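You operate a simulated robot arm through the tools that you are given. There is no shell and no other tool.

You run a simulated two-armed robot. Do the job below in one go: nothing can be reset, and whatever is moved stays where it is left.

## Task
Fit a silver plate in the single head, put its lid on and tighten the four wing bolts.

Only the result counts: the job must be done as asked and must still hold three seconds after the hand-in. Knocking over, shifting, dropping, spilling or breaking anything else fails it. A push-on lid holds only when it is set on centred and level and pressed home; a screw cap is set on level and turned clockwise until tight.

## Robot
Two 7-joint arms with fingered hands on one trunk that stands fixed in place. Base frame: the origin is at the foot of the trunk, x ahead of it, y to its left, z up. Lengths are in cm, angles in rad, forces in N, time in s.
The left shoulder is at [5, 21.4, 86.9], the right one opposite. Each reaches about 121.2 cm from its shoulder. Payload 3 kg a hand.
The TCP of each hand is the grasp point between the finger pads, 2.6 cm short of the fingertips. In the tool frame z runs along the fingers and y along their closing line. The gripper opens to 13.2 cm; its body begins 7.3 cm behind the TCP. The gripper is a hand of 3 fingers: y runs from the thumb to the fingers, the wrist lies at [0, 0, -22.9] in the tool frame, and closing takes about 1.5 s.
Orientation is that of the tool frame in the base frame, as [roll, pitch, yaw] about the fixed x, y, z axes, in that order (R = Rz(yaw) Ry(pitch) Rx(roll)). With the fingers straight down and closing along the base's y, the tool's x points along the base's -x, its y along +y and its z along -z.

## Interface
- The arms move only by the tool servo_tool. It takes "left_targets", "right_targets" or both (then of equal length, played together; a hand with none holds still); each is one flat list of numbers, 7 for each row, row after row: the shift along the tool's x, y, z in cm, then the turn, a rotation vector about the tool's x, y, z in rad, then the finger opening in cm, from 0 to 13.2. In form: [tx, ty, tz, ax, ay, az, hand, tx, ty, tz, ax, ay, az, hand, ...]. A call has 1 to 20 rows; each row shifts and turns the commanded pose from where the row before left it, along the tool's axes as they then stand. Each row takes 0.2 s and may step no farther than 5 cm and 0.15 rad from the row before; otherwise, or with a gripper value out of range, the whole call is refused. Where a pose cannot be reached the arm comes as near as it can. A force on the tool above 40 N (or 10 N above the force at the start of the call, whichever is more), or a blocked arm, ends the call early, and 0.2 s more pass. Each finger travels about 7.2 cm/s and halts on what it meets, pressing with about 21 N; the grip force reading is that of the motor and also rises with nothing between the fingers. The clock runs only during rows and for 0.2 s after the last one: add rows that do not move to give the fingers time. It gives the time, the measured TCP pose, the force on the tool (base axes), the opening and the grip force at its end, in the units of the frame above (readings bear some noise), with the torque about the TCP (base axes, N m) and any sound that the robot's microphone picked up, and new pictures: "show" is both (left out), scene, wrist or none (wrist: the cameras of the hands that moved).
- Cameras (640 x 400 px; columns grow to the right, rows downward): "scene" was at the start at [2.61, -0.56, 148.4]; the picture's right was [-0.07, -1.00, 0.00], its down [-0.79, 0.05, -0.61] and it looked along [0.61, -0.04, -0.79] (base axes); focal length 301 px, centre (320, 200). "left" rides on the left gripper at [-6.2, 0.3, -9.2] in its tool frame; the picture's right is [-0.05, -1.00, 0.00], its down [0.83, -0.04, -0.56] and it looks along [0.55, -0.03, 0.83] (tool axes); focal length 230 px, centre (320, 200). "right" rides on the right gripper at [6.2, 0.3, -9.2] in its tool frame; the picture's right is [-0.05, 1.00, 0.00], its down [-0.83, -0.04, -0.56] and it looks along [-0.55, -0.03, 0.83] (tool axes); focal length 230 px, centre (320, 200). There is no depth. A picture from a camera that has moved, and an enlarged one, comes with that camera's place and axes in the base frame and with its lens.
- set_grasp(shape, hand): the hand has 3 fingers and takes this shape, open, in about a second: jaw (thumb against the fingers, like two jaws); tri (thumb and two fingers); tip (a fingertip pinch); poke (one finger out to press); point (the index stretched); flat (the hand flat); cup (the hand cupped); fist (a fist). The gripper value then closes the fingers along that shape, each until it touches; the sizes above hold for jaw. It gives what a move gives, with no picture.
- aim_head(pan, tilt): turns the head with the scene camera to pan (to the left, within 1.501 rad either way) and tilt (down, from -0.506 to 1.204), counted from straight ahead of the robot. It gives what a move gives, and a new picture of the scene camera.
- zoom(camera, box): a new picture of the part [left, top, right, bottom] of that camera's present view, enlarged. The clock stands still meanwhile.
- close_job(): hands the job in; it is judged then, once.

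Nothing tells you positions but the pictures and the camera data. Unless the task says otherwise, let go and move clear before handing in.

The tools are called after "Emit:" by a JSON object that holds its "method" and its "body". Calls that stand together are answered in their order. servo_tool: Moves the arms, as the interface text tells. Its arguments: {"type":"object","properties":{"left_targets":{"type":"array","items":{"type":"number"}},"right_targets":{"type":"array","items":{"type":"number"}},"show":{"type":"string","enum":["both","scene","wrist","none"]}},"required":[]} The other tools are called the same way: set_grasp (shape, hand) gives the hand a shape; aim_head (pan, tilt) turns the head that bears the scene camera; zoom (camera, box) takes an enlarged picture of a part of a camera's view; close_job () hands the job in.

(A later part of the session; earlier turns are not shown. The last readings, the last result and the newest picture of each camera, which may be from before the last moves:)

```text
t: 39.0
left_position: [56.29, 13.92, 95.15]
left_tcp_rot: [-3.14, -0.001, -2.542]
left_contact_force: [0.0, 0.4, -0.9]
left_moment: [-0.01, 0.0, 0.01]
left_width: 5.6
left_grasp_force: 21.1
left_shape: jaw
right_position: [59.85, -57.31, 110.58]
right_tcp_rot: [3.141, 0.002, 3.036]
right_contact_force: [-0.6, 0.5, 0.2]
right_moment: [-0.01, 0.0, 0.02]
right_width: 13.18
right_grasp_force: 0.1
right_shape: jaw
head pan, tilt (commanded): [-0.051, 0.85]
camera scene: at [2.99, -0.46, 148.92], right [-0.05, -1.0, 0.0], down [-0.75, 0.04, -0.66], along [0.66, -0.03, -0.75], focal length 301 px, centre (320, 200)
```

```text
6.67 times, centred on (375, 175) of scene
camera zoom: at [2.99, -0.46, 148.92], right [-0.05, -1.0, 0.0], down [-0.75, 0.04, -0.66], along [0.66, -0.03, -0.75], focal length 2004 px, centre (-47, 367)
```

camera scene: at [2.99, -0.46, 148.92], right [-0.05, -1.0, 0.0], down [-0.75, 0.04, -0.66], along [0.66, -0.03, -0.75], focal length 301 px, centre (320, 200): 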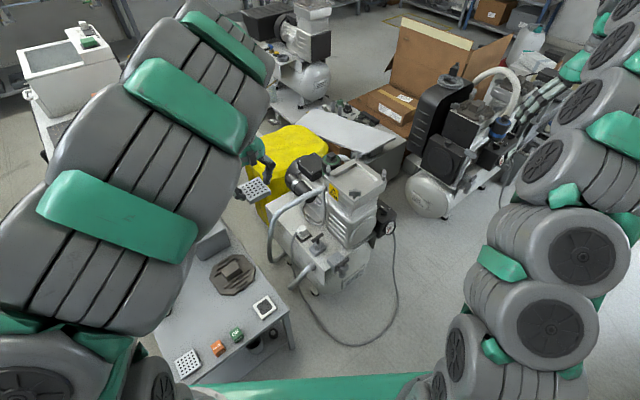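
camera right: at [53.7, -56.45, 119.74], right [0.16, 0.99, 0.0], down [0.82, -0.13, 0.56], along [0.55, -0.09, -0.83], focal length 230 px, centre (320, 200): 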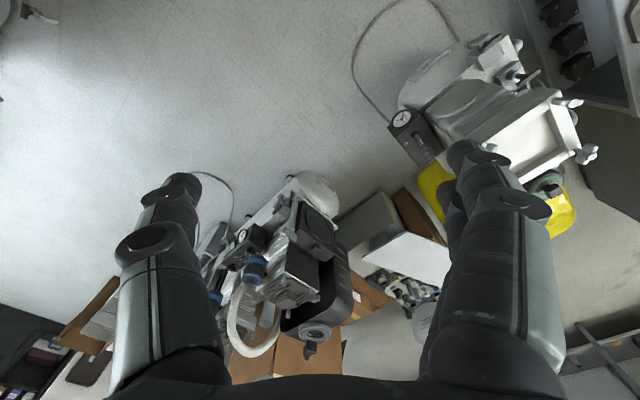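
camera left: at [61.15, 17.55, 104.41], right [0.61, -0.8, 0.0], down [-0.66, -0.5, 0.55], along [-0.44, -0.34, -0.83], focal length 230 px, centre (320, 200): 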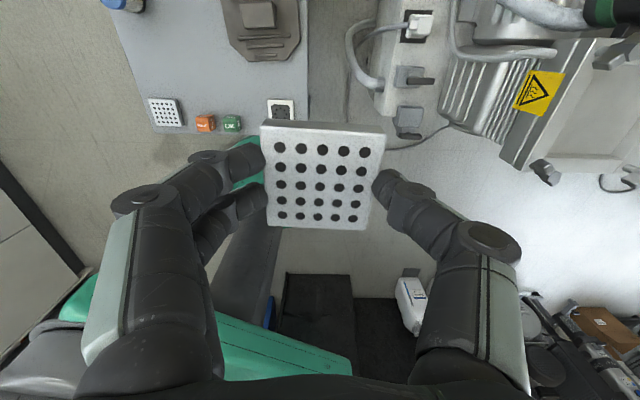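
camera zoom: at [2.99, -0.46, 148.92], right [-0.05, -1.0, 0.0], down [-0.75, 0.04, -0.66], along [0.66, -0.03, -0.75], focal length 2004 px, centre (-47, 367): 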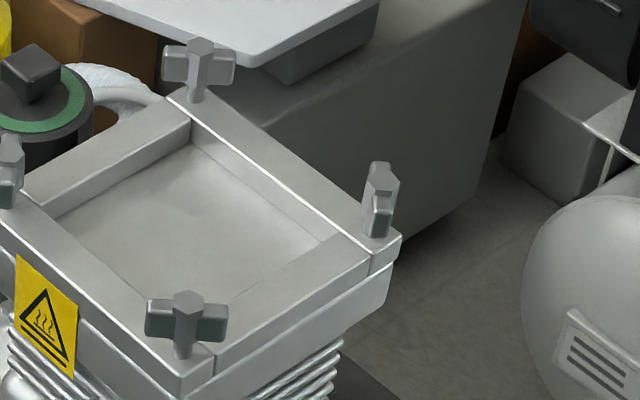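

From two views I place the recess centre at about (77.8, -16.7), rim at z≈74.4, floor ≈72.3, head yaw ≈36°. I'll carry the plate above it and look again.

Emit:
{"method": "servo_tool", "body": {"left_targets": [-0.105, -4.15, 0, 0, 0, 0, 4, -0.105, -4.15, 0, 0, 0, 0, 4, -0.105, -4.15, 0, 0, 0, 0, 4, -0.105, -4.15, 0, 0, 0, 0, 4, -0.105, -4.15, 0, 0, 0, 0, 4, -0.105, -4.15, 0, 0, 0, 0, 4, -0.105, -4.15, 0, 0, 0, 0, 4, -0.105, -4.15, 0, 0, 0, 0, 4, -0.105, -4.15, 0, 0, 0, -0.024, 4, 0, 0, 3, 0, 0, 0, 4, 0, 0, 0, 0, 0, 0, 4], "show": "both"}}

Emit:
{"method": "zoom", "body": {"camera": "left", "box": [220, 80, 420, 280]}}

Emit:
{"method": "zoom", "body": {"camera": "scene", "box": [290, 100, 410, 210]}}

```text
t: 41.4
left_position: [74.98, -12.6, 92.09]
left_tcp_rot: [-3.139, 0.001, -2.518]
left_contact_force: [-0.2, 0.8, -1.5]
left_moment: [-0.03, -0.02, -0.02]
left_width: 5.53
left_grasp_force: 21.0
left_shape: jaw
left hand out of reach, approached as far as the arm can: row 8, 9
right_position: [59.8, -57.4, 110.61]
right_tcp_rot: [-3.14, 0.0, 3.036]
right_contact_force: [0.3, 0.7, -0.5]
right_moment: [-0.03, -0.03, 0.0]
right_width: 13.17
right_grasp_force: 0.0
right_shape: jaw
head pan, tilt (commanded): [-0.051, 0.85]
camera scene: at [2.99, -0.47, 148.92], right [-0.05, -1.0, 0.0], down [-0.75, 0.04, -0.66], along [0.66, -0.03, -0.75], focal length 301 px, centre (320, 200)
camera left: at [79.88, -8.78, 101.33], right [0.62, -0.78, 0.0], down [-0.65, -0.52, 0.55], along [-0.43, -0.35, -0.83], focal length 230 px, centre (320, 200)
```

scene: 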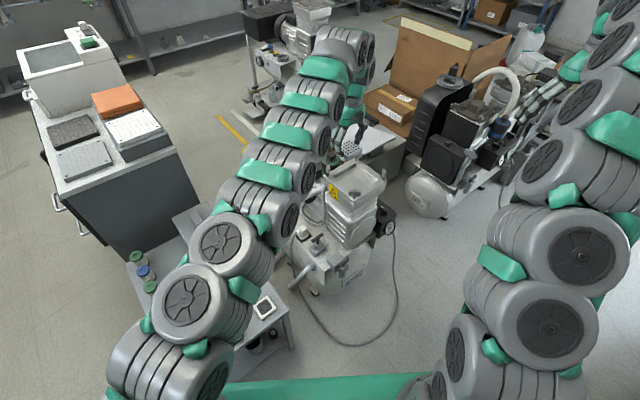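
left: 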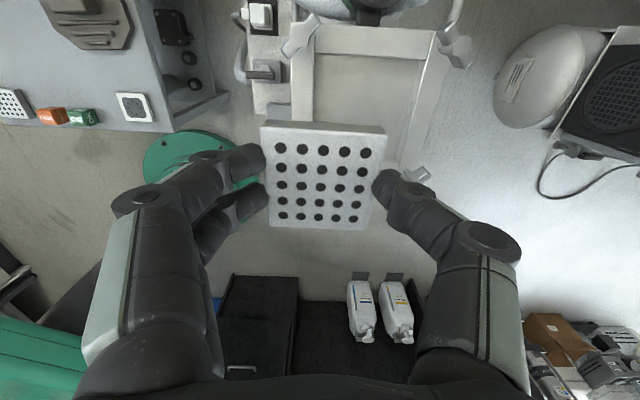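

```text
2.00 times, centred on (320, 180) of left
camera zoom: at [79.88, -8.78, 101.33], right [0.62, -0.78, 0.0], down [-0.65, -0.52, 0.55], along [-0.43, -0.35, -0.83], focal length 460 px, centre (320, 240)
```

zoom: 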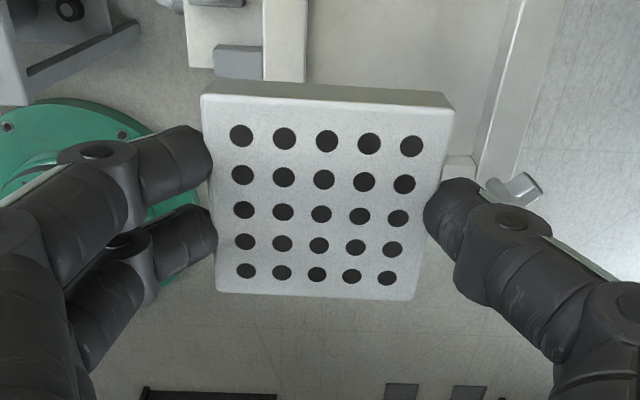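

```text
3.64 times, centred on (350, 155) of scene
camera zoom: at [2.99, -0.47, 148.92], right [-0.05, -1.0, 0.0], down [-0.75, 0.04, -0.66], along [0.66, -0.03, -0.75], focal length 1093 px, centre (211, 364)
```

zoom: 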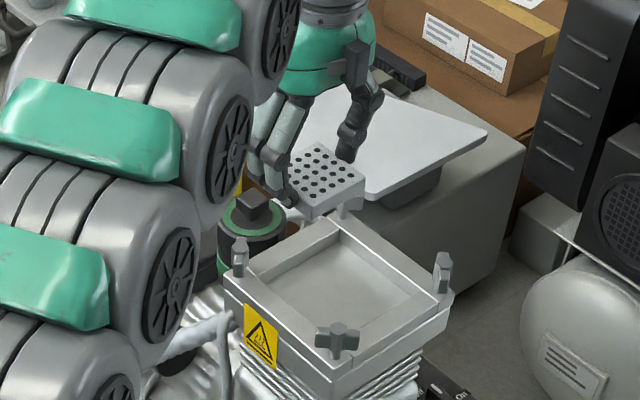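

The left arm is at its reach limit at this height, but the reach grows lower down. I'll lower to about z 84 here, between the bolts and still above them, then slide over the recess.

Emit:
{"method": "servo_tool", "body": {"left_targets": [0, 0, 2, 0, 0, 0, 4, 0, 0, 2, 0, 0, 0, 4, 0, 0, 2, 0, 0, 0, 4, 0, 0, 2, 0, 0, 0, 4, 0, 0, 0, 0, 0, 0, 4], "show": "both"}}

Emit:
{"method": "zoom", "body": {"camera": "scene", "box": [290, 100, 410, 210]}}

```text
t: 42.6
left_position: [75.25, -12.67, 84.1]
left_tcp_rot: [-3.141, 0.001, -2.518]
left_contact_force: [-0.3, -0.3, -1.3]
left_moment: [0.0, 0.05, 0.01]
left_width: 5.54
left_grasp_force: 20.8
left_shape: jaw
right_position: [59.81, -57.27, 110.57]
right_tcp_rot: [3.141, -0.002, 3.037]
right_contact_force: [0.2, 0.8, 0.4]
right_moment: [-0.03, -0.01, 0.0]
right_width: 13.19
right_grasp_force: 0.1
right_shape: jaw
head pan, tilt (commanded): [-0.051, 0.85]
camera scene: at [2.99, -0.47, 148.92], right [-0.05, -1.0, 0.0], down [-0.75, 0.04, -0.66], along [0.66, -0.03, -0.75], focal length 301 px, centre (320, 200)
camera left: at [80.05, -8.79, 93.35], right [0.63, -0.78, 0.0], down [-0.65, -0.52, 0.55], along [-0.43, -0.35, -0.83], focal length 230 px, centre (320, 200)
```

scene: 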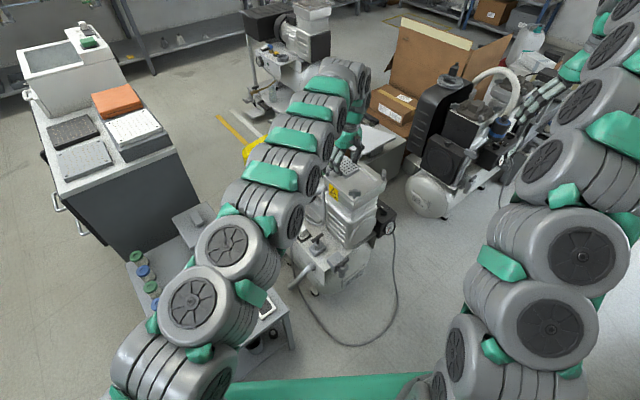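
left: 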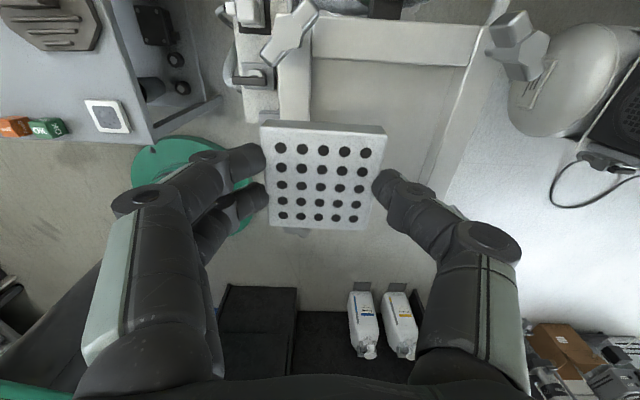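

```text
3.64 times, centred on (350, 155) of scene
camera zoom: at [2.99, -0.47, 148.92], right [-0.05, -1.0, 0.0], down [-0.75, 0.04, -0.66], along [0.66, -0.03, -0.75], focal length 1093 px, centre (211, 364)
```

zoom: 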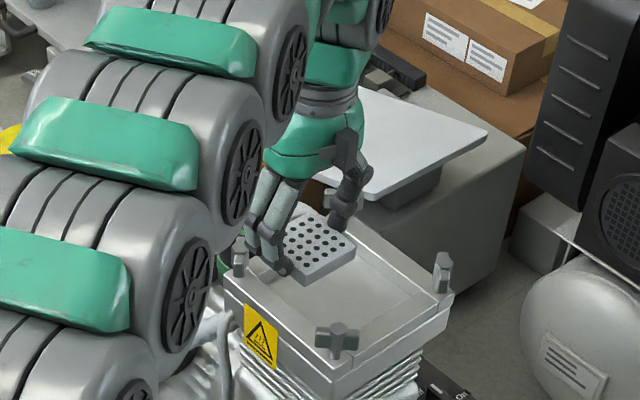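

The recess centre checks out at (77.9, -16.7). I'll drop a little and slide the plate across to the centre.

Emit:
{"method": "servo_tool", "body": {"left_targets": [0, 0, 2, 0, 0, 0, 4, -0.08, -1.57, 0.5, 0, 0, 0, 4, -0.08, -1.57, 0, 0, 0, 0, 4, -0.08, -1.57, 0, 0, 0, 0, 4, 0, 0, 0, 0, 0, 0, 4], "show": "both"}}

Emit:
{"method": "zoom", "body": {"camera": "scene", "box": [290, 100, 410, 210]}}

```text
t: 43.8
left_position: [77.11, -15.01, 81.59]
left_tcp_rot: [-3.14, 0.002, -2.518]
left_contact_force: [-0.1, -0.4, -1.6]
left_moment: [0.02, -0.02, -0.01]
left_width: 5.56
left_grasp_force: 21.0
left_shape: jaw
left hand out of reach, approached as far as the arm can: row 4
right_position: [59.79, -57.36, 110.62]
right_tcp_rot: [3.141, 0.0, 3.037]
right_contact_force: [0.3, -0.1, 0.5]
right_moment: [-0.03, 0.02, -0.02]
right_width: 13.16
right_grasp_force: 0.0
right_shape: jaw
head pan, tilt (commanded): [-0.051, 0.85]
camera scene: at [2.99, -0.46, 148.92], right [-0.05, -1.0, 0.0], down [-0.75, 0.04, -0.66], along [0.66, -0.03, -0.75], focal length 301 px, centre (320, 200)
camera left: at [81.87, -11.21, 90.84], right [0.63, -0.78, 0.0], down [-0.65, -0.52, 0.55], along [-0.43, -0.35, -0.83], focal length 230 px, centre (320, 200)
```

scene: 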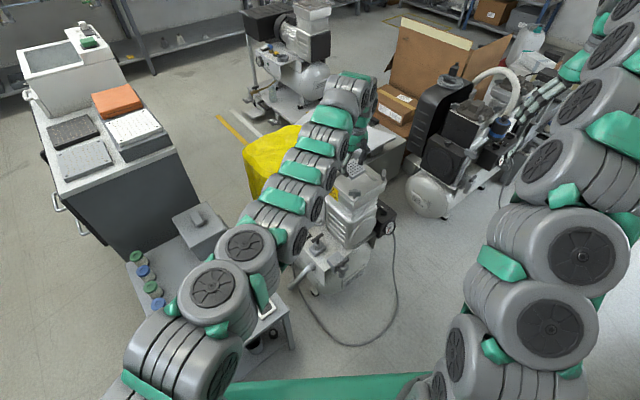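
left: 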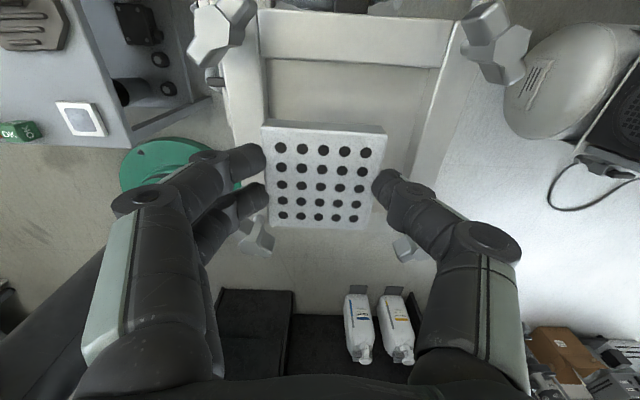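

```text
3.64 times, centred on (350, 155) of scene
camera zoom: at [2.99, -0.46, 148.92], right [-0.05, -1.0, 0.0], down [-0.75, 0.04, -0.66], along [0.66, -0.03, -0.75], focal length 1093 px, centre (211, 364)
```

zoom: 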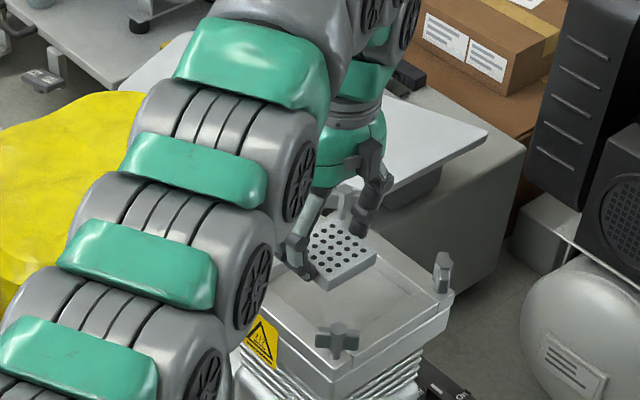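

The arm is about half a centimetre short for a centred drop, so I'll tilt the hand about 3° to gain reach, drop to just above the rim, and finish the slide.

Emit:
{"method": "servo_tool", "body": {"left_targets": [0, 0, 0, 0.0467, -0.0238, 0, 4, 0, 0, 1.3, 0, 0, 0, 4, 0, 0, 1.3, 0, 0, 0, 4, 0, -0.8, 0, 0, 0, 0, 4, 0.08, -0.65, 0, 0, 0, 0, 4, 0, 0, 0, 0, 0, 0, 4], "show": "both"}}

Emit:
{"method": "zoom", "body": {"camera": "scene", "box": [300, 120, 400, 210]}}

```text
t: 45.2
left_position: [77.85, -16.55, 79.16]
left_tcp_rot: [-3.092, 0.026, -2.519]
left_contact_force: [-0.1, 0.1, -2.0]
left_moment: [0.03, 0.0, -0.01]
left_width: 5.54
left_grasp_force: 21.0
left_shape: jaw
right_position: [59.78, -57.34, 110.6]
right_tcp_rot: [-3.141, -0.002, 3.036]
right_contact_force: [0.0, -0.5, 0.1]
right_moment: [0.01, -0.01, -0.01]
right_width: 13.18
right_grasp_force: 0.1
right_shape: jaw
head pan, tilt (commanded): [-0.051, 0.85]
camera scene: at [2.99, -0.47, 148.92], right [-0.05, -1.0, 0.0], down [-0.75, 0.04, -0.66], along [0.66, -0.03, -0.75], focal length 301 px, centre (320, 200)
camera left: at [82.27, -12.43, 88.44], right [0.62, -0.78, 0.05], down [-0.68, -0.51, 0.54], along [-0.39, -0.37, -0.84], focal length 230 px, centre (320, 200)
```

scene: 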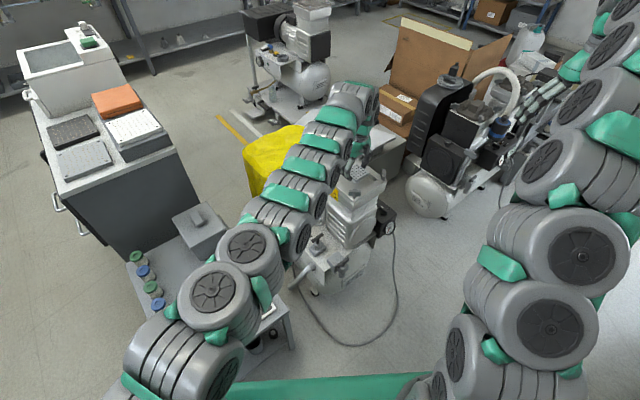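
left: 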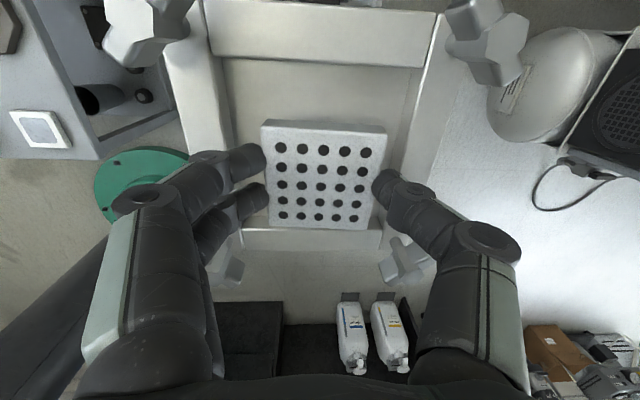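

```text
4.44 times, centred on (350, 165) of scene
camera zoom: at [2.99, -0.47, 148.92], right [-0.05, -1.0, 0.0], down [-0.75, 0.04, -0.66], along [0.66, -0.03, -0.75], focal length 1336 px, centre (187, 356)
```

zoom: 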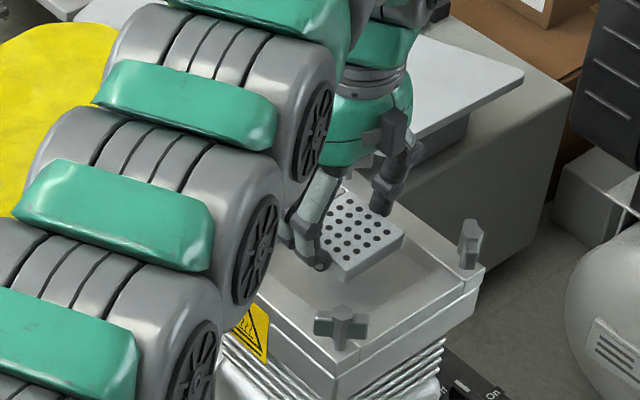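

The plate is over the recess and roughly centred. I'll lower it in small steps, watching for contact.

Emit:
{"method": "servo_tool", "body": {"left_targets": [0, 0.03, 0.8, 0, 0, 0, 4, 0, 0.03, 0.8, 0, 0, 0, 4, 0, 0, 0, 0, 0, 0, 4], "show": "wrist"}}

Emit:
{"method": "zoom", "body": {"camera": "left", "box": [180, 90, 440, 260]}}

Emit:
{"method": "zoom", "body": {"camera": "scene", "box": [320, 140, 390, 200]}}

```text
t: 46.0
left_position: [78.13, -16.34, 77.46]
left_tcp_rot: [-3.092, 0.025, -2.516]
left_contact_force: [0.5, 0.1, -1.6]
left_moment: [-0.04, -0.02, 0.04]
left_width: 5.54
left_grasp_force: 21.0
left_shape: jaw
right_position: [59.86, -57.38, 110.52]
right_tcp_rot: [-3.141, -0.002, 3.037]
right_contact_force: [0.3, 0.1, -0.7]
right_moment: [0.0, 0.0, 0.01]
right_width: 13.19
right_grasp_force: 0.0
right_shape: jaw
head pan, tilt (commanded): [-0.051, 0.85]
camera left: at [82.38, -12.34, 86.8], right [0.62, -0.78, 0.05], down [-0.68, -0.51, 0.54], along [-0.39, -0.37, -0.84], focal length 230 px, centre (320, 200)
```

left: 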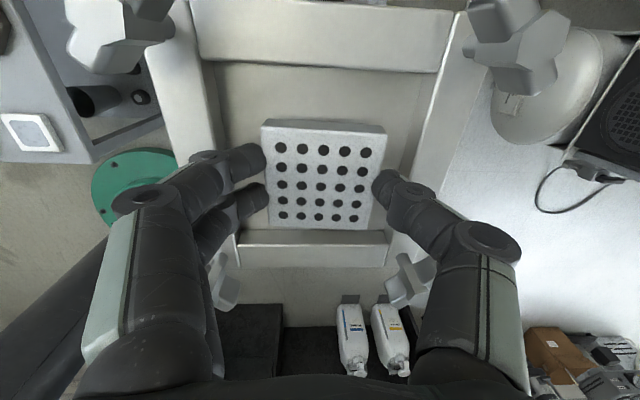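

```text
2.35 times, centred on (310, 175) of left
camera zoom: at [82.38, -12.34, 86.8], right [0.62, -0.78, 0.05], down [-0.68, -0.51, 0.54], along [-0.39, -0.37, -0.84], focal length 541 px, centre (344, 259)
```

zoom: 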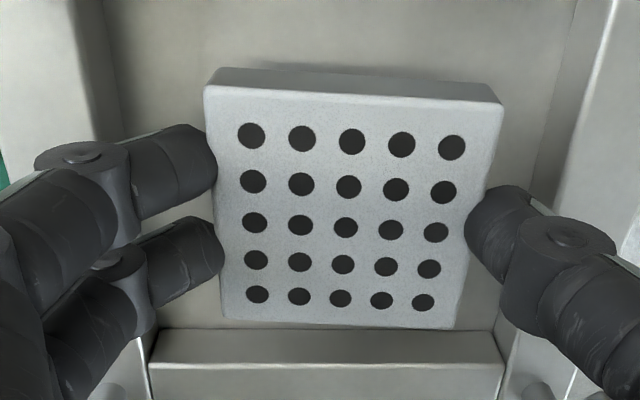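

```text
6.67 times, centred on (355, 170) of scene
camera zoom: at [2.99, -0.47, 148.92], right [-0.05, -1.0, 0.0], down [-0.75, 0.04, -0.66], along [0.66, -0.03, -0.75], focal length 2004 px, centre (87, 400)
```

zoom: 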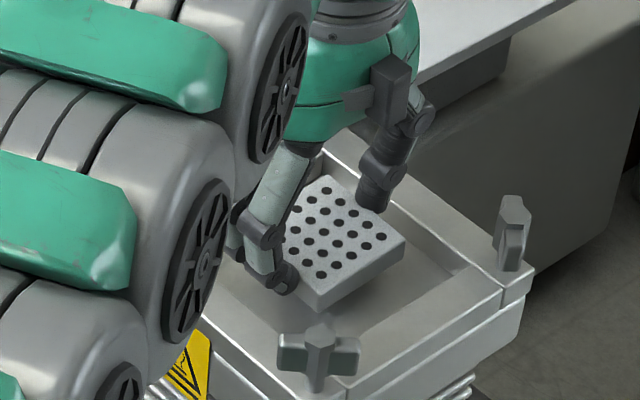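

Emit:
{"method": "servo_tool", "body": {"left_targets": [0, 0.02, 0.5, 0, 0, 0, 4, 0, 0.02, 0.5, 0, 0, 0, 4, 0, 0, 0, 0, 0, 0, 4], "show": "none"}}

Emit:
{"method": "zoom", "body": {"camera": "left", "box": [180, 90, 440, 260]}}

Emit:
{"method": "zoom", "body": {"camera": "scene", "box": [320, 140, 390, 200]}}

```text
t: 46.8
left_position: [77.95, -16.41, 76.51]
left_tcp_rot: [-3.093, 0.025, -2.518]
left_contact_force: [0.4, 0.0, -2.0]
left_moment: [0.03, -0.01, 0.02]
left_width: 5.56
left_grasp_force: 21.2
left_shape: jaw
right_position: [59.85, -57.21, 110.48]
right_tcp_rot: [3.141, 0.0, 3.038]
right_contact_force: [1.0, -0.1, -0.2]
right_moment: [-0.02, -0.05, 0.0]
right_width: 13.2
right_grasp_force: 0.1
right_shape: jaw
head pan, tilt (commanded): [-0.051, 0.85]
```

```text
2.35 times, centred on (310, 175) of left
camera zoom: at [82.35, -12.38, 85.84], right [0.62, -0.78, 0.05], down [-0.68, -0.51, 0.54], along [-0.39, -0.37, -0.84], focal length 541 px, centre (344, 259)
```

zoom: 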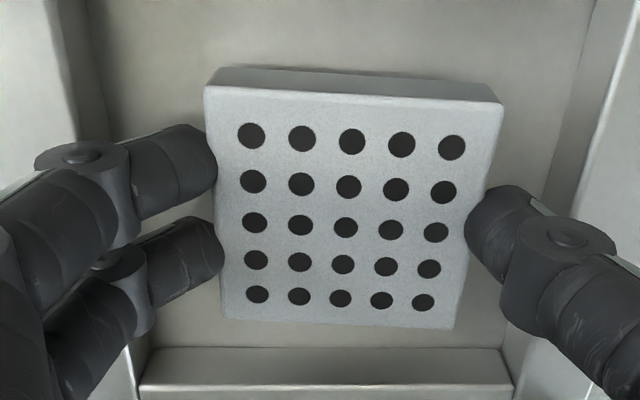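

```text
6.67 times, centred on (355, 170) of scene
camera zoom: at [2.99, -0.47, 148.92], right [-0.05, -1.0, 0.0], down [-0.75, 0.04, -0.66], along [0.66, -0.03, -0.75], focal length 2004 px, centre (87, 400)
```

zoom: 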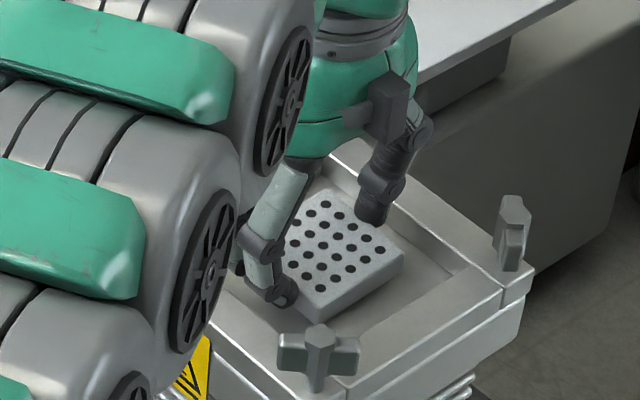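

Emit:
{"method": "servo_tool", "body": {"left_targets": [0, 0.01, 0.3, 0, 0, 0, 4, 0, 0.01, 0.3, 0, 0, 0, 4, 0, 0, 0, 0, 0, 0, 4], "show": "none"}}

Emit:
{"method": "zoom", "body": {"camera": "scene", "box": [320, 140, 390, 200]}}

```text
t: 47.6
left_position: [78.03, -16.39, 75.99]
left_tcp_rot: [-3.091, 0.027, -2.516]
left_contact_force: [0.2, 1.5, 8.7]
left_moment: [0.22, 0.16, -0.02]
left_width: 5.52
left_grasp_force: 20.9
left_shape: jaw
right_position: [59.81, -57.24, 110.5]
right_tcp_rot: [3.14, 0.0, 3.039]
right_contact_force: [0.1, -0.2, 0.4]
right_moment: [0.02, 0.0, -0.03]
right_width: 13.17
right_grasp_force: 0.1
right_shape: jaw
head pan, tilt (commanded): [-0.051, 0.85]
```

```text
6.67 times, centred on (355, 170) of scene
camera zoom: at [2.98, -0.46, 148.92], right [-0.05, -1.0, 0.0], down [-0.75, 0.04, -0.66], along [0.66, -0.03, -0.75], focal length 2004 px, centre (87, 400)
```

zoom: 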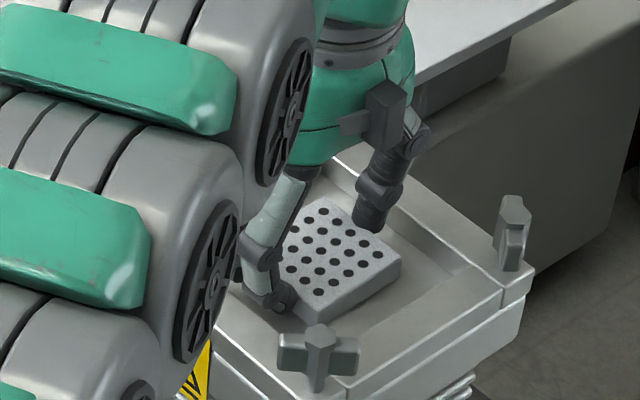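

Contact with the recess floor (about 10 N). I'll open a little, let the plate settle, and back straight up.

Emit:
{"method": "servo_tool", "body": {"left_targets": [0, 0, 0, 0, 0, 0, 6.2, 0, 0, 0, 0, 0, 0, 7, 0, 0, 0, 0, 0, 0, 7, 0, 0, 0, 0, 0, 0, 7], "show": "wrist"}}

Emit:
{"method": "zoom", "body": {"camera": "left", "box": [180, 90, 440, 260]}}

```text
t: 48.6
left_position: [78.09, -16.42, 75.97]
left_tcp_rot: [-3.093, 0.025, -2.517]
left_contact_force: [0.5, 0.4, 0.8]
left_moment: [-0.03, 0.0, 0.03]
left_width: 6.9
left_grasp_force: 0.0
left_shape: jaw
right_position: [59.8, -57.23, 110.59]
right_tcp_rot: [3.141, 0.001, 3.037]
right_contact_force: [-0.7, -0.9, -0.8]
right_moment: [0.03, 0.02, 0.03]
right_width: 13.17
right_grasp_force: 0.0
right_shape: jaw
head pan, tilt (commanded): [-0.051, 0.85]
camera left: at [82.39, -12.33, 85.24], right [0.62, -0.78, 0.05], down [-0.68, -0.51, 0.54], along [-0.39, -0.37, -0.84], focal length 230 px, centre (320, 200)
```

left: 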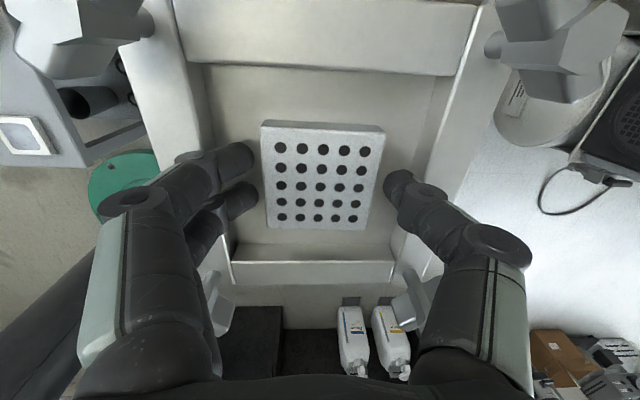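

```text
2.35 times, centred on (310, 175) of left
camera zoom: at [82.39, -12.33, 85.24], right [0.62, -0.78, 0.05], down [-0.68, -0.51, 0.54], along [-0.39, -0.37, -0.84], focal length 541 px, centre (344, 259)
```

zoom: 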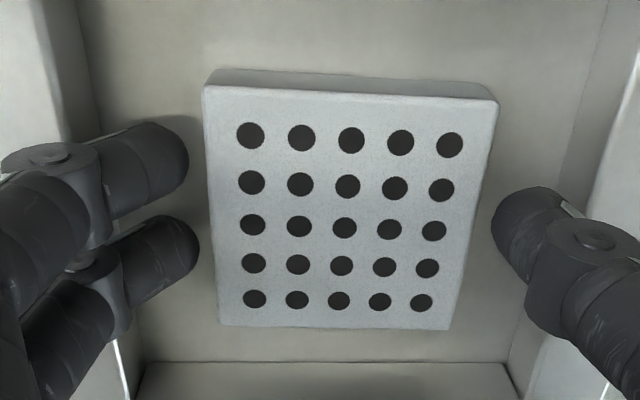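

The plate is free and lying in the recess. I'll lift the left hand out and retreat.

Emit:
{"method": "servo_tool", "body": {"left_targets": [0, 0, -0.7, 0, 0, 0, 7, 0, 0, -1.5, 0, 0, 0, 7, 0, 0, -2, 0, 0, 0, 7, 0, 0.5, -2, 0, 0, 0, 7, 0, 2, -2, 0, 0, 0, 7, 0, 3, -2, 0, 0, 0, 7, 0, 4, -2, -0.0467, 0.0238, 0, 7, 0, 4.5, 0, 0, 0, 0, 9, 0, 4.5, 0, 0, 0, 0, 11, 0, 4.5, 0, 0, 0, 0, 13, 0, 4.5, 0, 0, 0, 0, 13, 0, 0, 0, 0, 0, 0, 13], "show": "both"}}

Emit:
{"method": "zoom", "body": {"camera": "scene", "box": [310, 140, 400, 210]}}

```text
t: 51.2
left_position: [61.37, 5.98, 87.65]
left_tcp_rot: [-3.138, 0.002, -2.518]
left_contact_force: [0.3, -0.7, 0.0]
left_moment: [0.0, -0.02, 0.02]
left_width: 13.01
left_grasp_force: 0.1
left_shape: jaw
right_position: [59.77, -57.3, 110.57]
right_tcp_rot: [-3.141, 0.001, 3.036]
right_contact_force: [0.3, -0.1, 0.8]
right_moment: [0.01, 0.03, -0.04]
right_width: 13.21
right_grasp_force: 0.1
right_shape: jaw
head pan, tilt (commanded): [-0.051, 0.85]
camera scene: at [2.99, -0.46, 148.92], right [-0.05, -1.0, 0.0], down [-0.75, 0.04, -0.66], along [0.66, -0.03, -0.75], focal length 301 px, centre (320, 200)
camera left: at [66.17, 9.96, 96.86], right [0.63, -0.78, 0.0], down [-0.65, -0.52, 0.55], along [-0.43, -0.35, -0.83], focal length 230 px, centre (320, 200)
```

scene: 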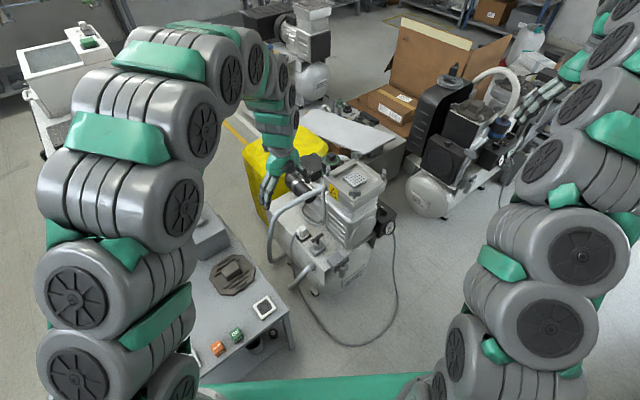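
left: 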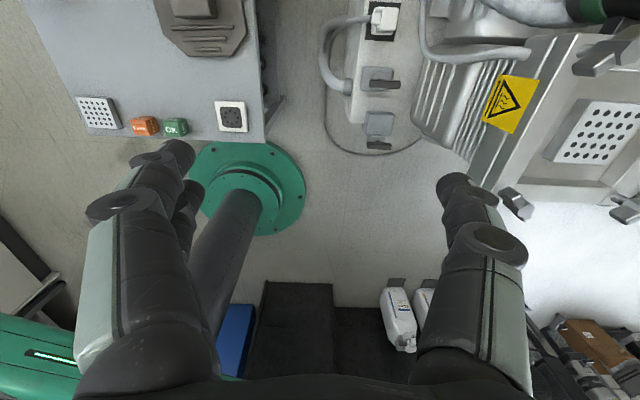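

```text
5.71 times, centred on (355, 175) of scene
camera zoom: at [2.99, -0.46, 148.92], right [-0.05, -1.0, 0.0], down [-0.75, 0.04, -0.66], along [0.66, -0.03, -0.75], focal length 1718 px, centre (120, 343)
```

zoom: 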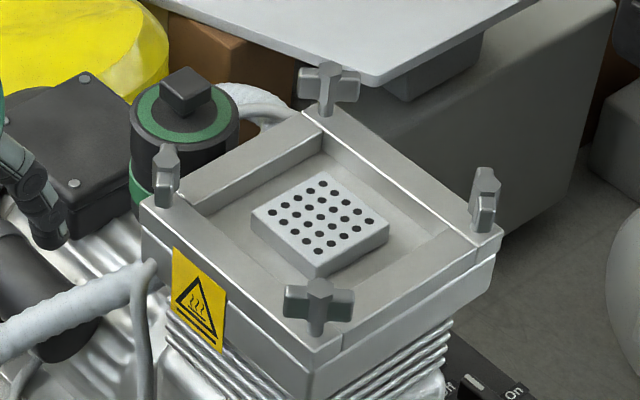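

The silver plate lies square and centred in the recess. The left arm can't place the lid level at that distance, so the right arm will fetch it: I'll clear the left arm away first, then bring the right hand over the lid.

Emit:
{"method": "servo_tool", "body": {"left_targets": [-1.22, 4.46, -1, 0, 0, 0, 13, -1.22, 4.46, -1, 0, 0, 0, 13, -1.22, 4.46, -1, 0, 0, 0, 13, -1.22, 4.46, -1, 0, 0, 0, 13, -1.22, 4.46, -1, 0, 0, 0, 13, -1.22, 4.46, -1, 0, 0, 0, 13, -1.22, 4.46, -1, 0, 0, 0, 13, -1.22, 4.46, -1, 0, 0, 0, 13, -1.22, 4.46, -1, 0, 0, 0, 13, -1.22, 4.46, -1, 0, 0, 0, 13, -1.22, 4.46, -1, 0, 0, 0, 13, -1.22, 4.46, -1, 0, 0, 0, 13, 0, 0, 0, 0, 0, 0, 13], "right_targets": [0, 4, 0, 0, 0, 0, 13, 0, 4.5, 0, 0, 0, 0, 13, 0, 4.5, 0, 0, 0, 0, 13, 0, 4.5, 0, 0, 0, 0, 13, 0, 4.5, 0, 0, 0, 0, 13, 0, 4.5, 0, 0, 0, 0, 13, 0, 4.5, 0, 0, 0, 0, 13, 0, 4.5, 0, 0, 0, 0, 13, 0, 0, 0, 0, 0, 0.15, 13, 0, 0, 0, 0, 0, 0.15, 13, 0, 0, 0, 0, 0, 0.15, 13, 0, 0, 0, 0, 0, 0.15, 13, 0, 0, 0, 0, 0, 0.15, 13], "show": "both"}}

```text
t: 54.0
left_position: [42.02, 58.31, 99.46]
left_tcp_rot: [-3.139, 0.001, -2.52]
left_contact_force: [0.1, 0.4, 0.0]
left_moment: [0.03, -0.01, -0.02]
left_width: 12.98
left_grasp_force: 0.1
left_shape: jaw
right_position: [63.46, -22.01, 110.57]
right_tcp_rot: [3.141, 0.0, 2.284]
right_contact_force: [-0.1, -1.0, 0.0]
right_moment: [0.04, -0.02, -0.01]
right_width: 13.03
right_grasp_force: 0.1
right_shape: jaw
head pan, tilt (commanded): [-0.051, 0.85]
camera scene: at [2.99, -0.46, 148.92], right [-0.05, -1.0, 0.0], down [-0.75, 0.04, -0.66], along [0.66, -0.03, -0.75], focal length 301 px, centre (320, 200)
camera right: at [59.63, -17.25, 119.84], right [0.79, 0.61, 0.0], down [0.51, -0.66, 0.56], along [0.34, -0.44, -0.83], focal length 230 px, centre (320, 200)
camera left: at [46.77, 62.12, 108.67], right [0.62, -0.78, 0.0], down [-0.65, -0.52, 0.55], along [-0.43, -0.35, -0.83], focal length 230 px, centre (320, 200)
```

scene: 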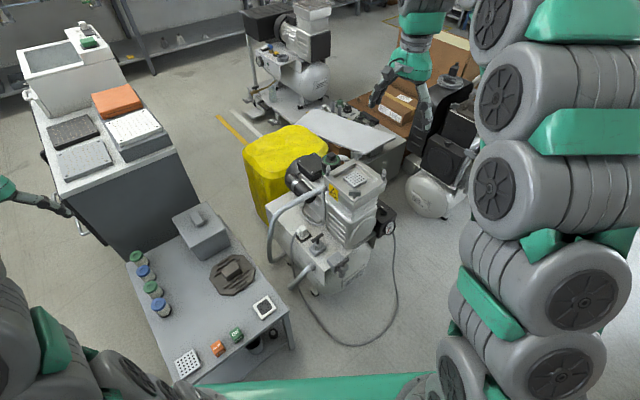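
right: 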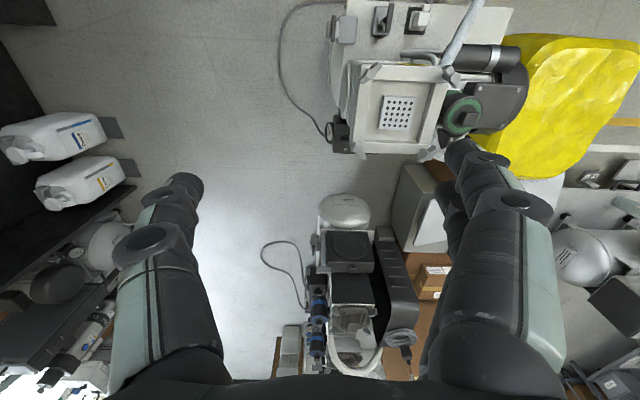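
left: 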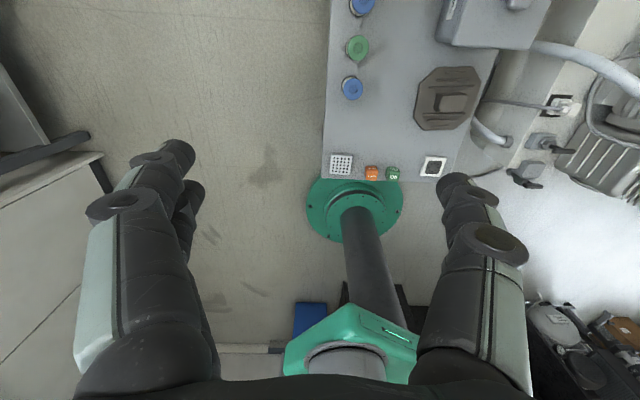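

Emit:
{"method": "servo_tool", "body": {"right_targets": [3.5, 2.47, 0.8, 0, 0, 0, 13, 3.5, 2.47, 0.8, 0, 0, 0, 13, 3.5, 2.47, 0.8, 0, 0, 0, 13, 3.5, 2.47, 0.8, 0, 0, 0, 13, 3.5, 2.47, 0.8, 0, 0, 0, 13, 3.5, 2.47, 0.8, 0, 0, 0, 13, 3.5, 2.47, 0.8, 0, 0, 0, 13, 3.5, 2.47, 0.8, 0, 0, 0, 13, 3.5, 2.47, 0.8, 0, 0, 0, 13, 3.5, 2.47, 0.8, 0, 0, 0, 13, 3.5, 2.47, 0.8, 0, 0, 0, 13, 3.5, 2.47, 0.8, 0, 0, 0, 13, 0, 0, 0, 0, 0, 0, 13], "show": "both"}}

```text
t: 56.8
left_position: [42.04, 58.19, 99.44]
left_tcp_rot: [-3.139, 0.003, -2.519]
left_contact_force: [-0.2, -0.4, -0.5]
left_moment: [-0.01, -0.03, 0.01]
left_width: 13.0
left_grasp_force: 0.1
left_shape: jaw
right_position: [58.27, 29.03, 101.01]
right_tcp_rot: [3.138, 0.001, 2.29]
right_contact_force: [-0.4, 0.3, 0.4]
right_moment: [-0.02, -0.03, 0.03]
right_width: 12.99
right_grasp_force: 0.0
right_shape: jaw
head pan, tilt (commanded): [-0.051, 0.85]
camera scene: at [2.99, -0.46, 148.92], right [-0.05, -1.0, 0.0], down [-0.75, 0.04, -0.66], along [0.66, -0.03, -0.75], focal length 301 px, centre (320, 200)
camera right: at [54.44, 33.83, 110.28], right [0.79, 0.62, 0.0], down [0.51, -0.66, 0.55], along [0.34, -0.44, -0.83], focal length 230 px, centre (320, 200)
```

scene: 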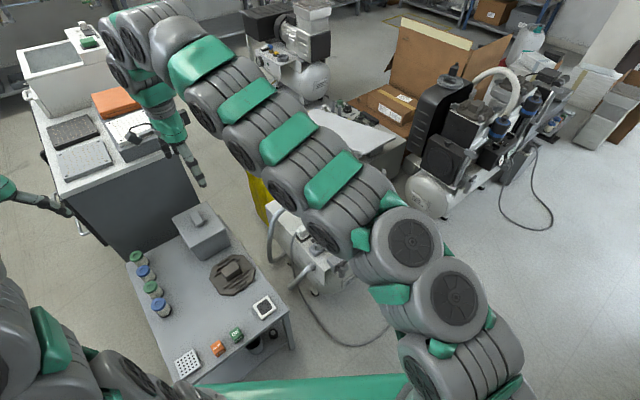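
right: 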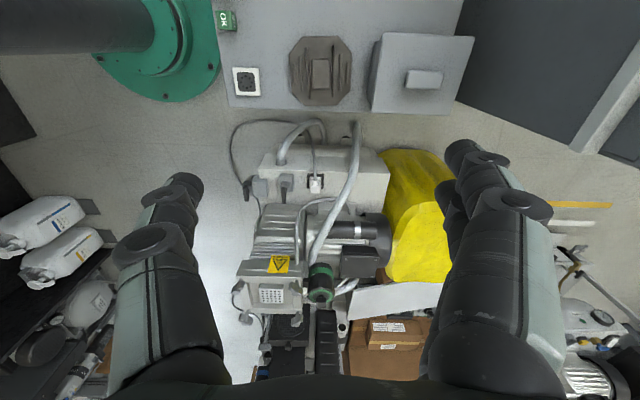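

Emit:
{"method": "zoom", "body": {"camera": "right", "box": [270, 20, 380, 120]}}

Emit:
{"method": "zoom", "body": {"camera": "scene", "box": [190, 235, 280, 310]}}

```text
4.00 times, centred on (325, 70) of right
camera zoom: at [54.44, 33.83, 110.28], right [0.79, 0.62, 0.0], down [0.51, -0.66, 0.55], along [0.34, -0.44, -0.83], focal length 920 px, centre (300, 720)
```

zoom: 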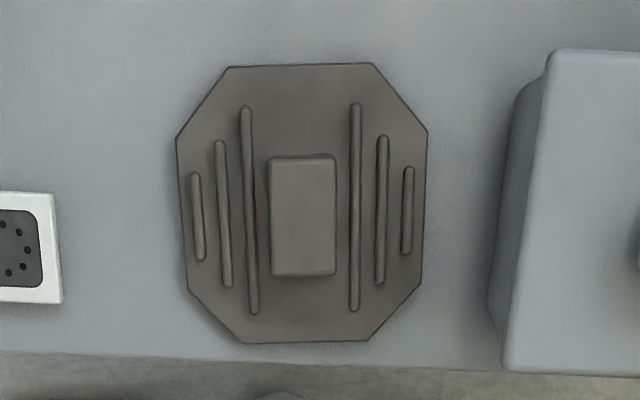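

```text
5.33 times, centred on (235, 272) of scene
camera zoom: at [2.99, -0.46, 148.92], right [-0.05, -1.0, 0.0], down [-0.75, 0.04, -0.66], along [0.66, -0.03, -0.75], focal length 1603 px, centre (773, -187)
```

zoom: 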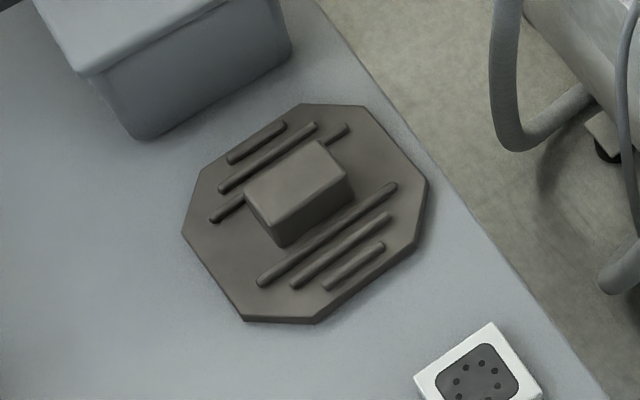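

The lid's handle is a 4 x 6 cm block with its top near z≈49.5, about 1.1 cm off my TCP along tool x. I'll correct, narrow the jaws and descend part way to check.

Emit:
{"method": "servo_tool", "body": {"right_targets": [1.1, 0, 4, 0, 0, 0.03, 11, 0, 0, 4.5, 0, 0, 0, 9, 0, 0, 4.5, 0, 0, 0, 8.5, 0, 0, 4.5, 0, 0, 0, 8.5, 0, 0, 4.5, 0, 0, 0, 8.5, 0, 0, 4.5, 0, 0, 0, 8.5, 0, 0, 4.5, 0, 0, 0, 8.5, 0, 0, 4.5, 0, 0, 0, 8.5, 0, 0, 2.5, 0, 0, 0, 8.5, 0, 0, 0, 0, 0, 0, 8.5], "show": "both"}}

Emit:
{"method": "zoom", "body": {"camera": "right", "box": [210, 70, 430, 230]}}

Emit:
{"method": "zoom", "body": {"camera": "scene", "box": [160, 190, 300, 320]}}

```text
t: 59.0
left_position: [41.98, 58.19, 99.35]
left_tcp_rot: [-3.139, 0.001, -2.52]
left_contact_force: [-0.2, -0.6, 1.1]
left_moment: [0.02, 0.03, -0.01]
left_width: 13.0
left_grasp_force: 0.0
left_shape: jaw
right_position: [57.42, 29.67, 63.12]
right_tcp_rot: [-3.141, -0.001, 2.259]
right_contact_force: [0.4, 0.5, -0.4]
right_moment: [-0.02, 0.03, 0.0]
right_width: 8.54
right_grasp_force: 0.0
right_shape: jaw
head pan, tilt (commanded): [-0.051, 0.85]
camera scene: at [2.99, -0.47, 148.92], right [-0.05, -1.0, 0.0], down [-0.75, 0.04, -0.66], along [0.66, -0.03, -0.75], focal length 301 px, centre (320, 200)
camera right: at [53.71, 34.67, 72.31], right [0.8, 0.59, 0.0], down [0.49, -0.67, 0.56], along [0.33, -0.45, -0.83], focal length 230 px, centre (320, 200)
```

scene: 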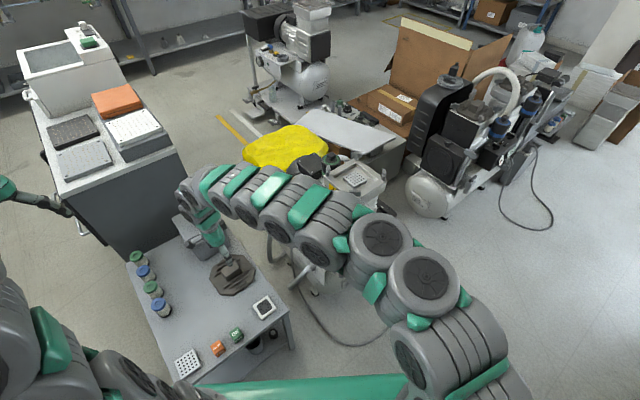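
right: 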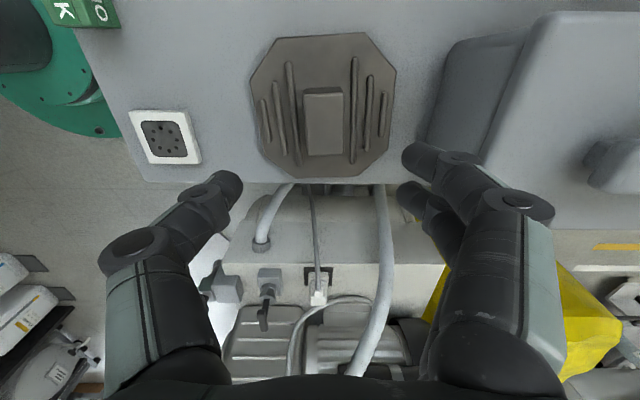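

```text
2.50 times, centred on (320, 150) of right
camera zoom: at [53.71, 34.67, 72.31], right [0.8, 0.59, 0.0], down [0.49, -0.67, 0.56], along [0.33, -0.45, -0.83], focal length 575 px, centre (320, 325)
```

zoom: 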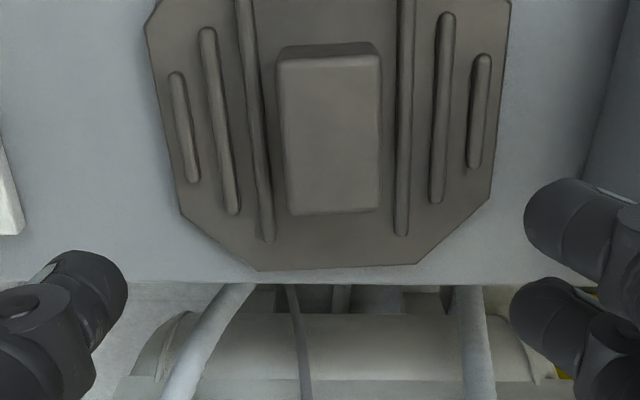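

```text
3.08 times, centred on (230, 255) of scene
camera zoom: at [2.99, -0.47, 148.92], right [-0.05, -1.0, 0.0], down [-0.75, 0.04, -0.66], along [0.66, -0.03, -0.75], focal length 925 px, centre (597, 31)
```

zoom: 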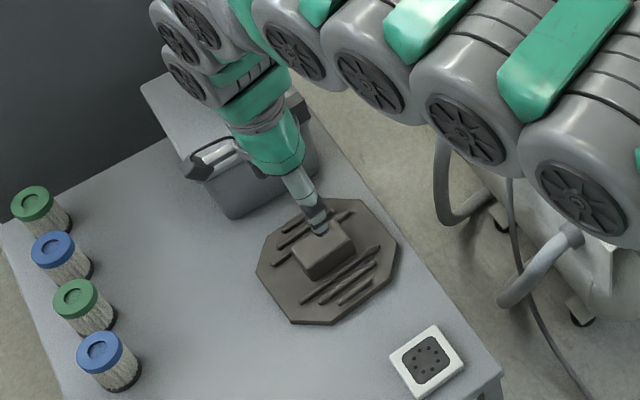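

Emit:
{"method": "servo_tool", "body": {"right_targets": [0, 0.39, 3.5, 0, 0, 0.02, 8.5, 0, 0, 3.5, 0, 0, 0, 8.5, 0, 0, 3.5, 0, 0, 0, 8.5, 0, 0, 1.8, 0, 0, 0, 8.5, 0, 0, 0, 0, 0, 0, 8.5], "show": "wrist"}}

Emit:
{"method": "zoom", "body": {"camera": "scene", "box": [180, 220, 280, 310]}}

```text
t: 60.2
left_position: [42.15, 58.25, 99.4]
left_tcp_rot: [-3.138, 0.001, -2.518]
left_contact_force: [0.0, -1.0, -0.2]
left_moment: [-0.02, 0.01, 0.02]
left_width: 12.98
left_grasp_force: 0.1
left_shape: jaw
right_position: [57.82, 30.04, 50.75]
right_tcp_rot: [3.141, 0.001, 2.237]
right_contact_force: [-0.5, -0.2, 1.0]
right_moment: [0.02, -0.02, 0.03]
right_width: 8.53
right_grasp_force: 0.1
right_shape: jaw
head pan, tilt (commanded): [-0.051, 0.85]
camera right: at [54.3, 35.0, 59.92], right [0.82, 0.58, 0.0], down [0.48, -0.68, 0.56], along [0.32, -0.45, -0.83], focal length 230 px, centre (320, 200)
```

right: 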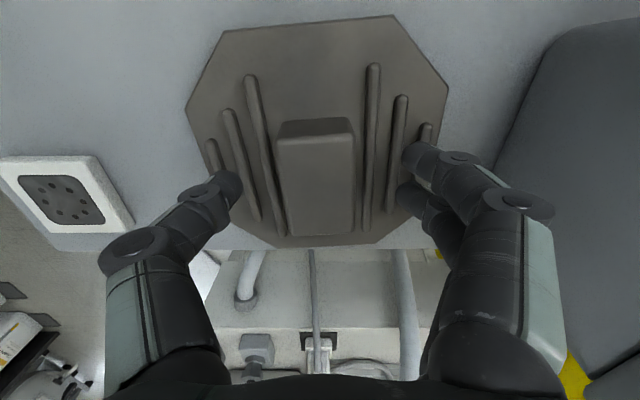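

```text
4.44 times, centred on (230, 265) of scene
camera zoom: at [2.99, -0.47, 148.92], right [-0.05, -1.0, 0.0], down [-0.75, 0.04, -0.66], along [0.66, -0.03, -0.75], focal length 1336 px, centre (720, -89)
```

zoom: 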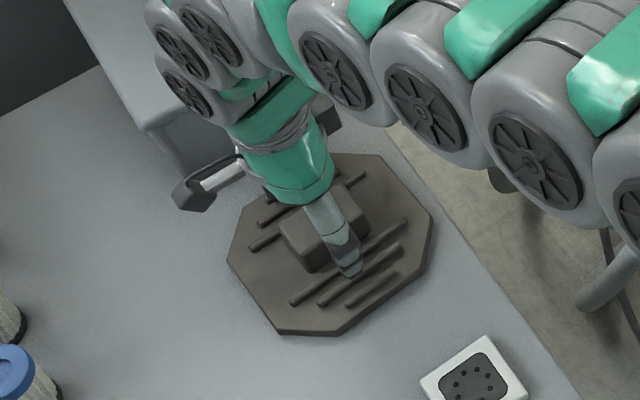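

Emit:
{"method": "servo_tool", "body": {"right_targets": [0, 0, 0.8, 0, 0, 0, 8.5, 0, 0, 0, 0, 0, 0, 7, 0, 0, 0, 0, 0, 0, 5.5, 0, 0, 0, 0, 0, 0, 4, 0, 0, 0, 0, 0, 0, 3, 0, 0, 0, 0, 0, 0, 2.5, 0, 0, 0, 0, 0, 0, 2.5, 0, 0, 0, 0, 0, 0, 2.5], "show": "wrist"}}

Emit:
{"method": "zoom", "body": {"camera": "scene", "box": [180, 220, 280, 310]}}

```text
t: 62.0
left_position: [42.03, 58.25, 99.48]
left_tcp_rot: [-3.139, 0.001, -2.519]
left_contact_force: [-0.3, 0.0, -0.3]
left_moment: [0.0, 0.0, 0.0]
left_width: 12.97
left_grasp_force: 0.0
left_shape: jaw
right_position: [57.79, 30.16, 49.89]
right_tcp_rot: [-3.141, 0.001, 2.238]
right_contact_force: [-0.7, 0.5, -0.1]
right_moment: [0.02, 0.0, 0.03]
right_width: 3.41
right_grasp_force: 21.1
right_shape: jaw
head pan, tilt (commanded): [-0.051, 0.85]
camera right: at [54.29, 35.02, 59.13], right [0.82, 0.58, 0.0], down [0.48, -0.68, 0.56], along [0.32, -0.45, -0.83], focal length 230 px, centre (320, 200)
```

right: 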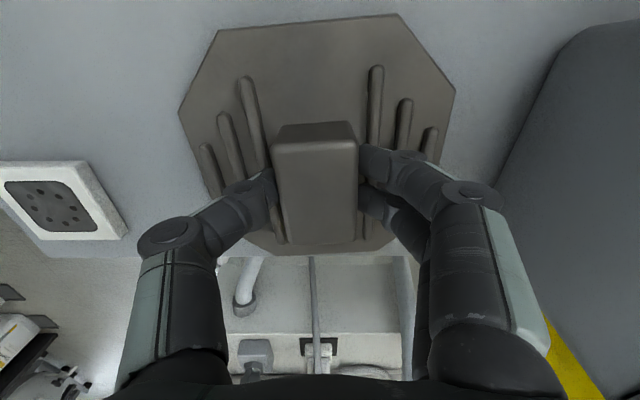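

```text
4.44 times, centred on (230, 265) of scene
camera zoom: at [2.99, -0.46, 148.92], right [-0.05, -1.0, 0.0], down [-0.75, 0.04, -0.66], along [0.66, -0.03, -0.75], focal length 1336 px, centre (720, -89)
```

zoom: 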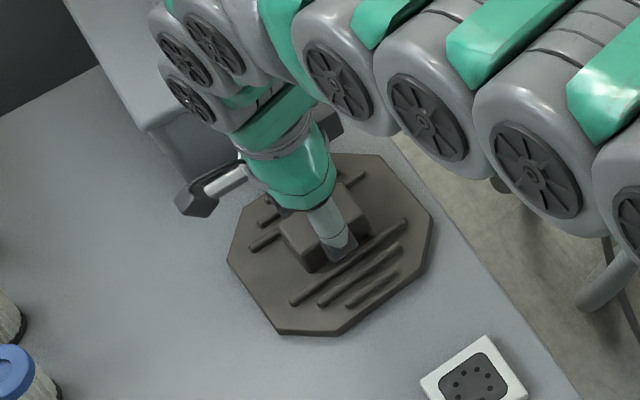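

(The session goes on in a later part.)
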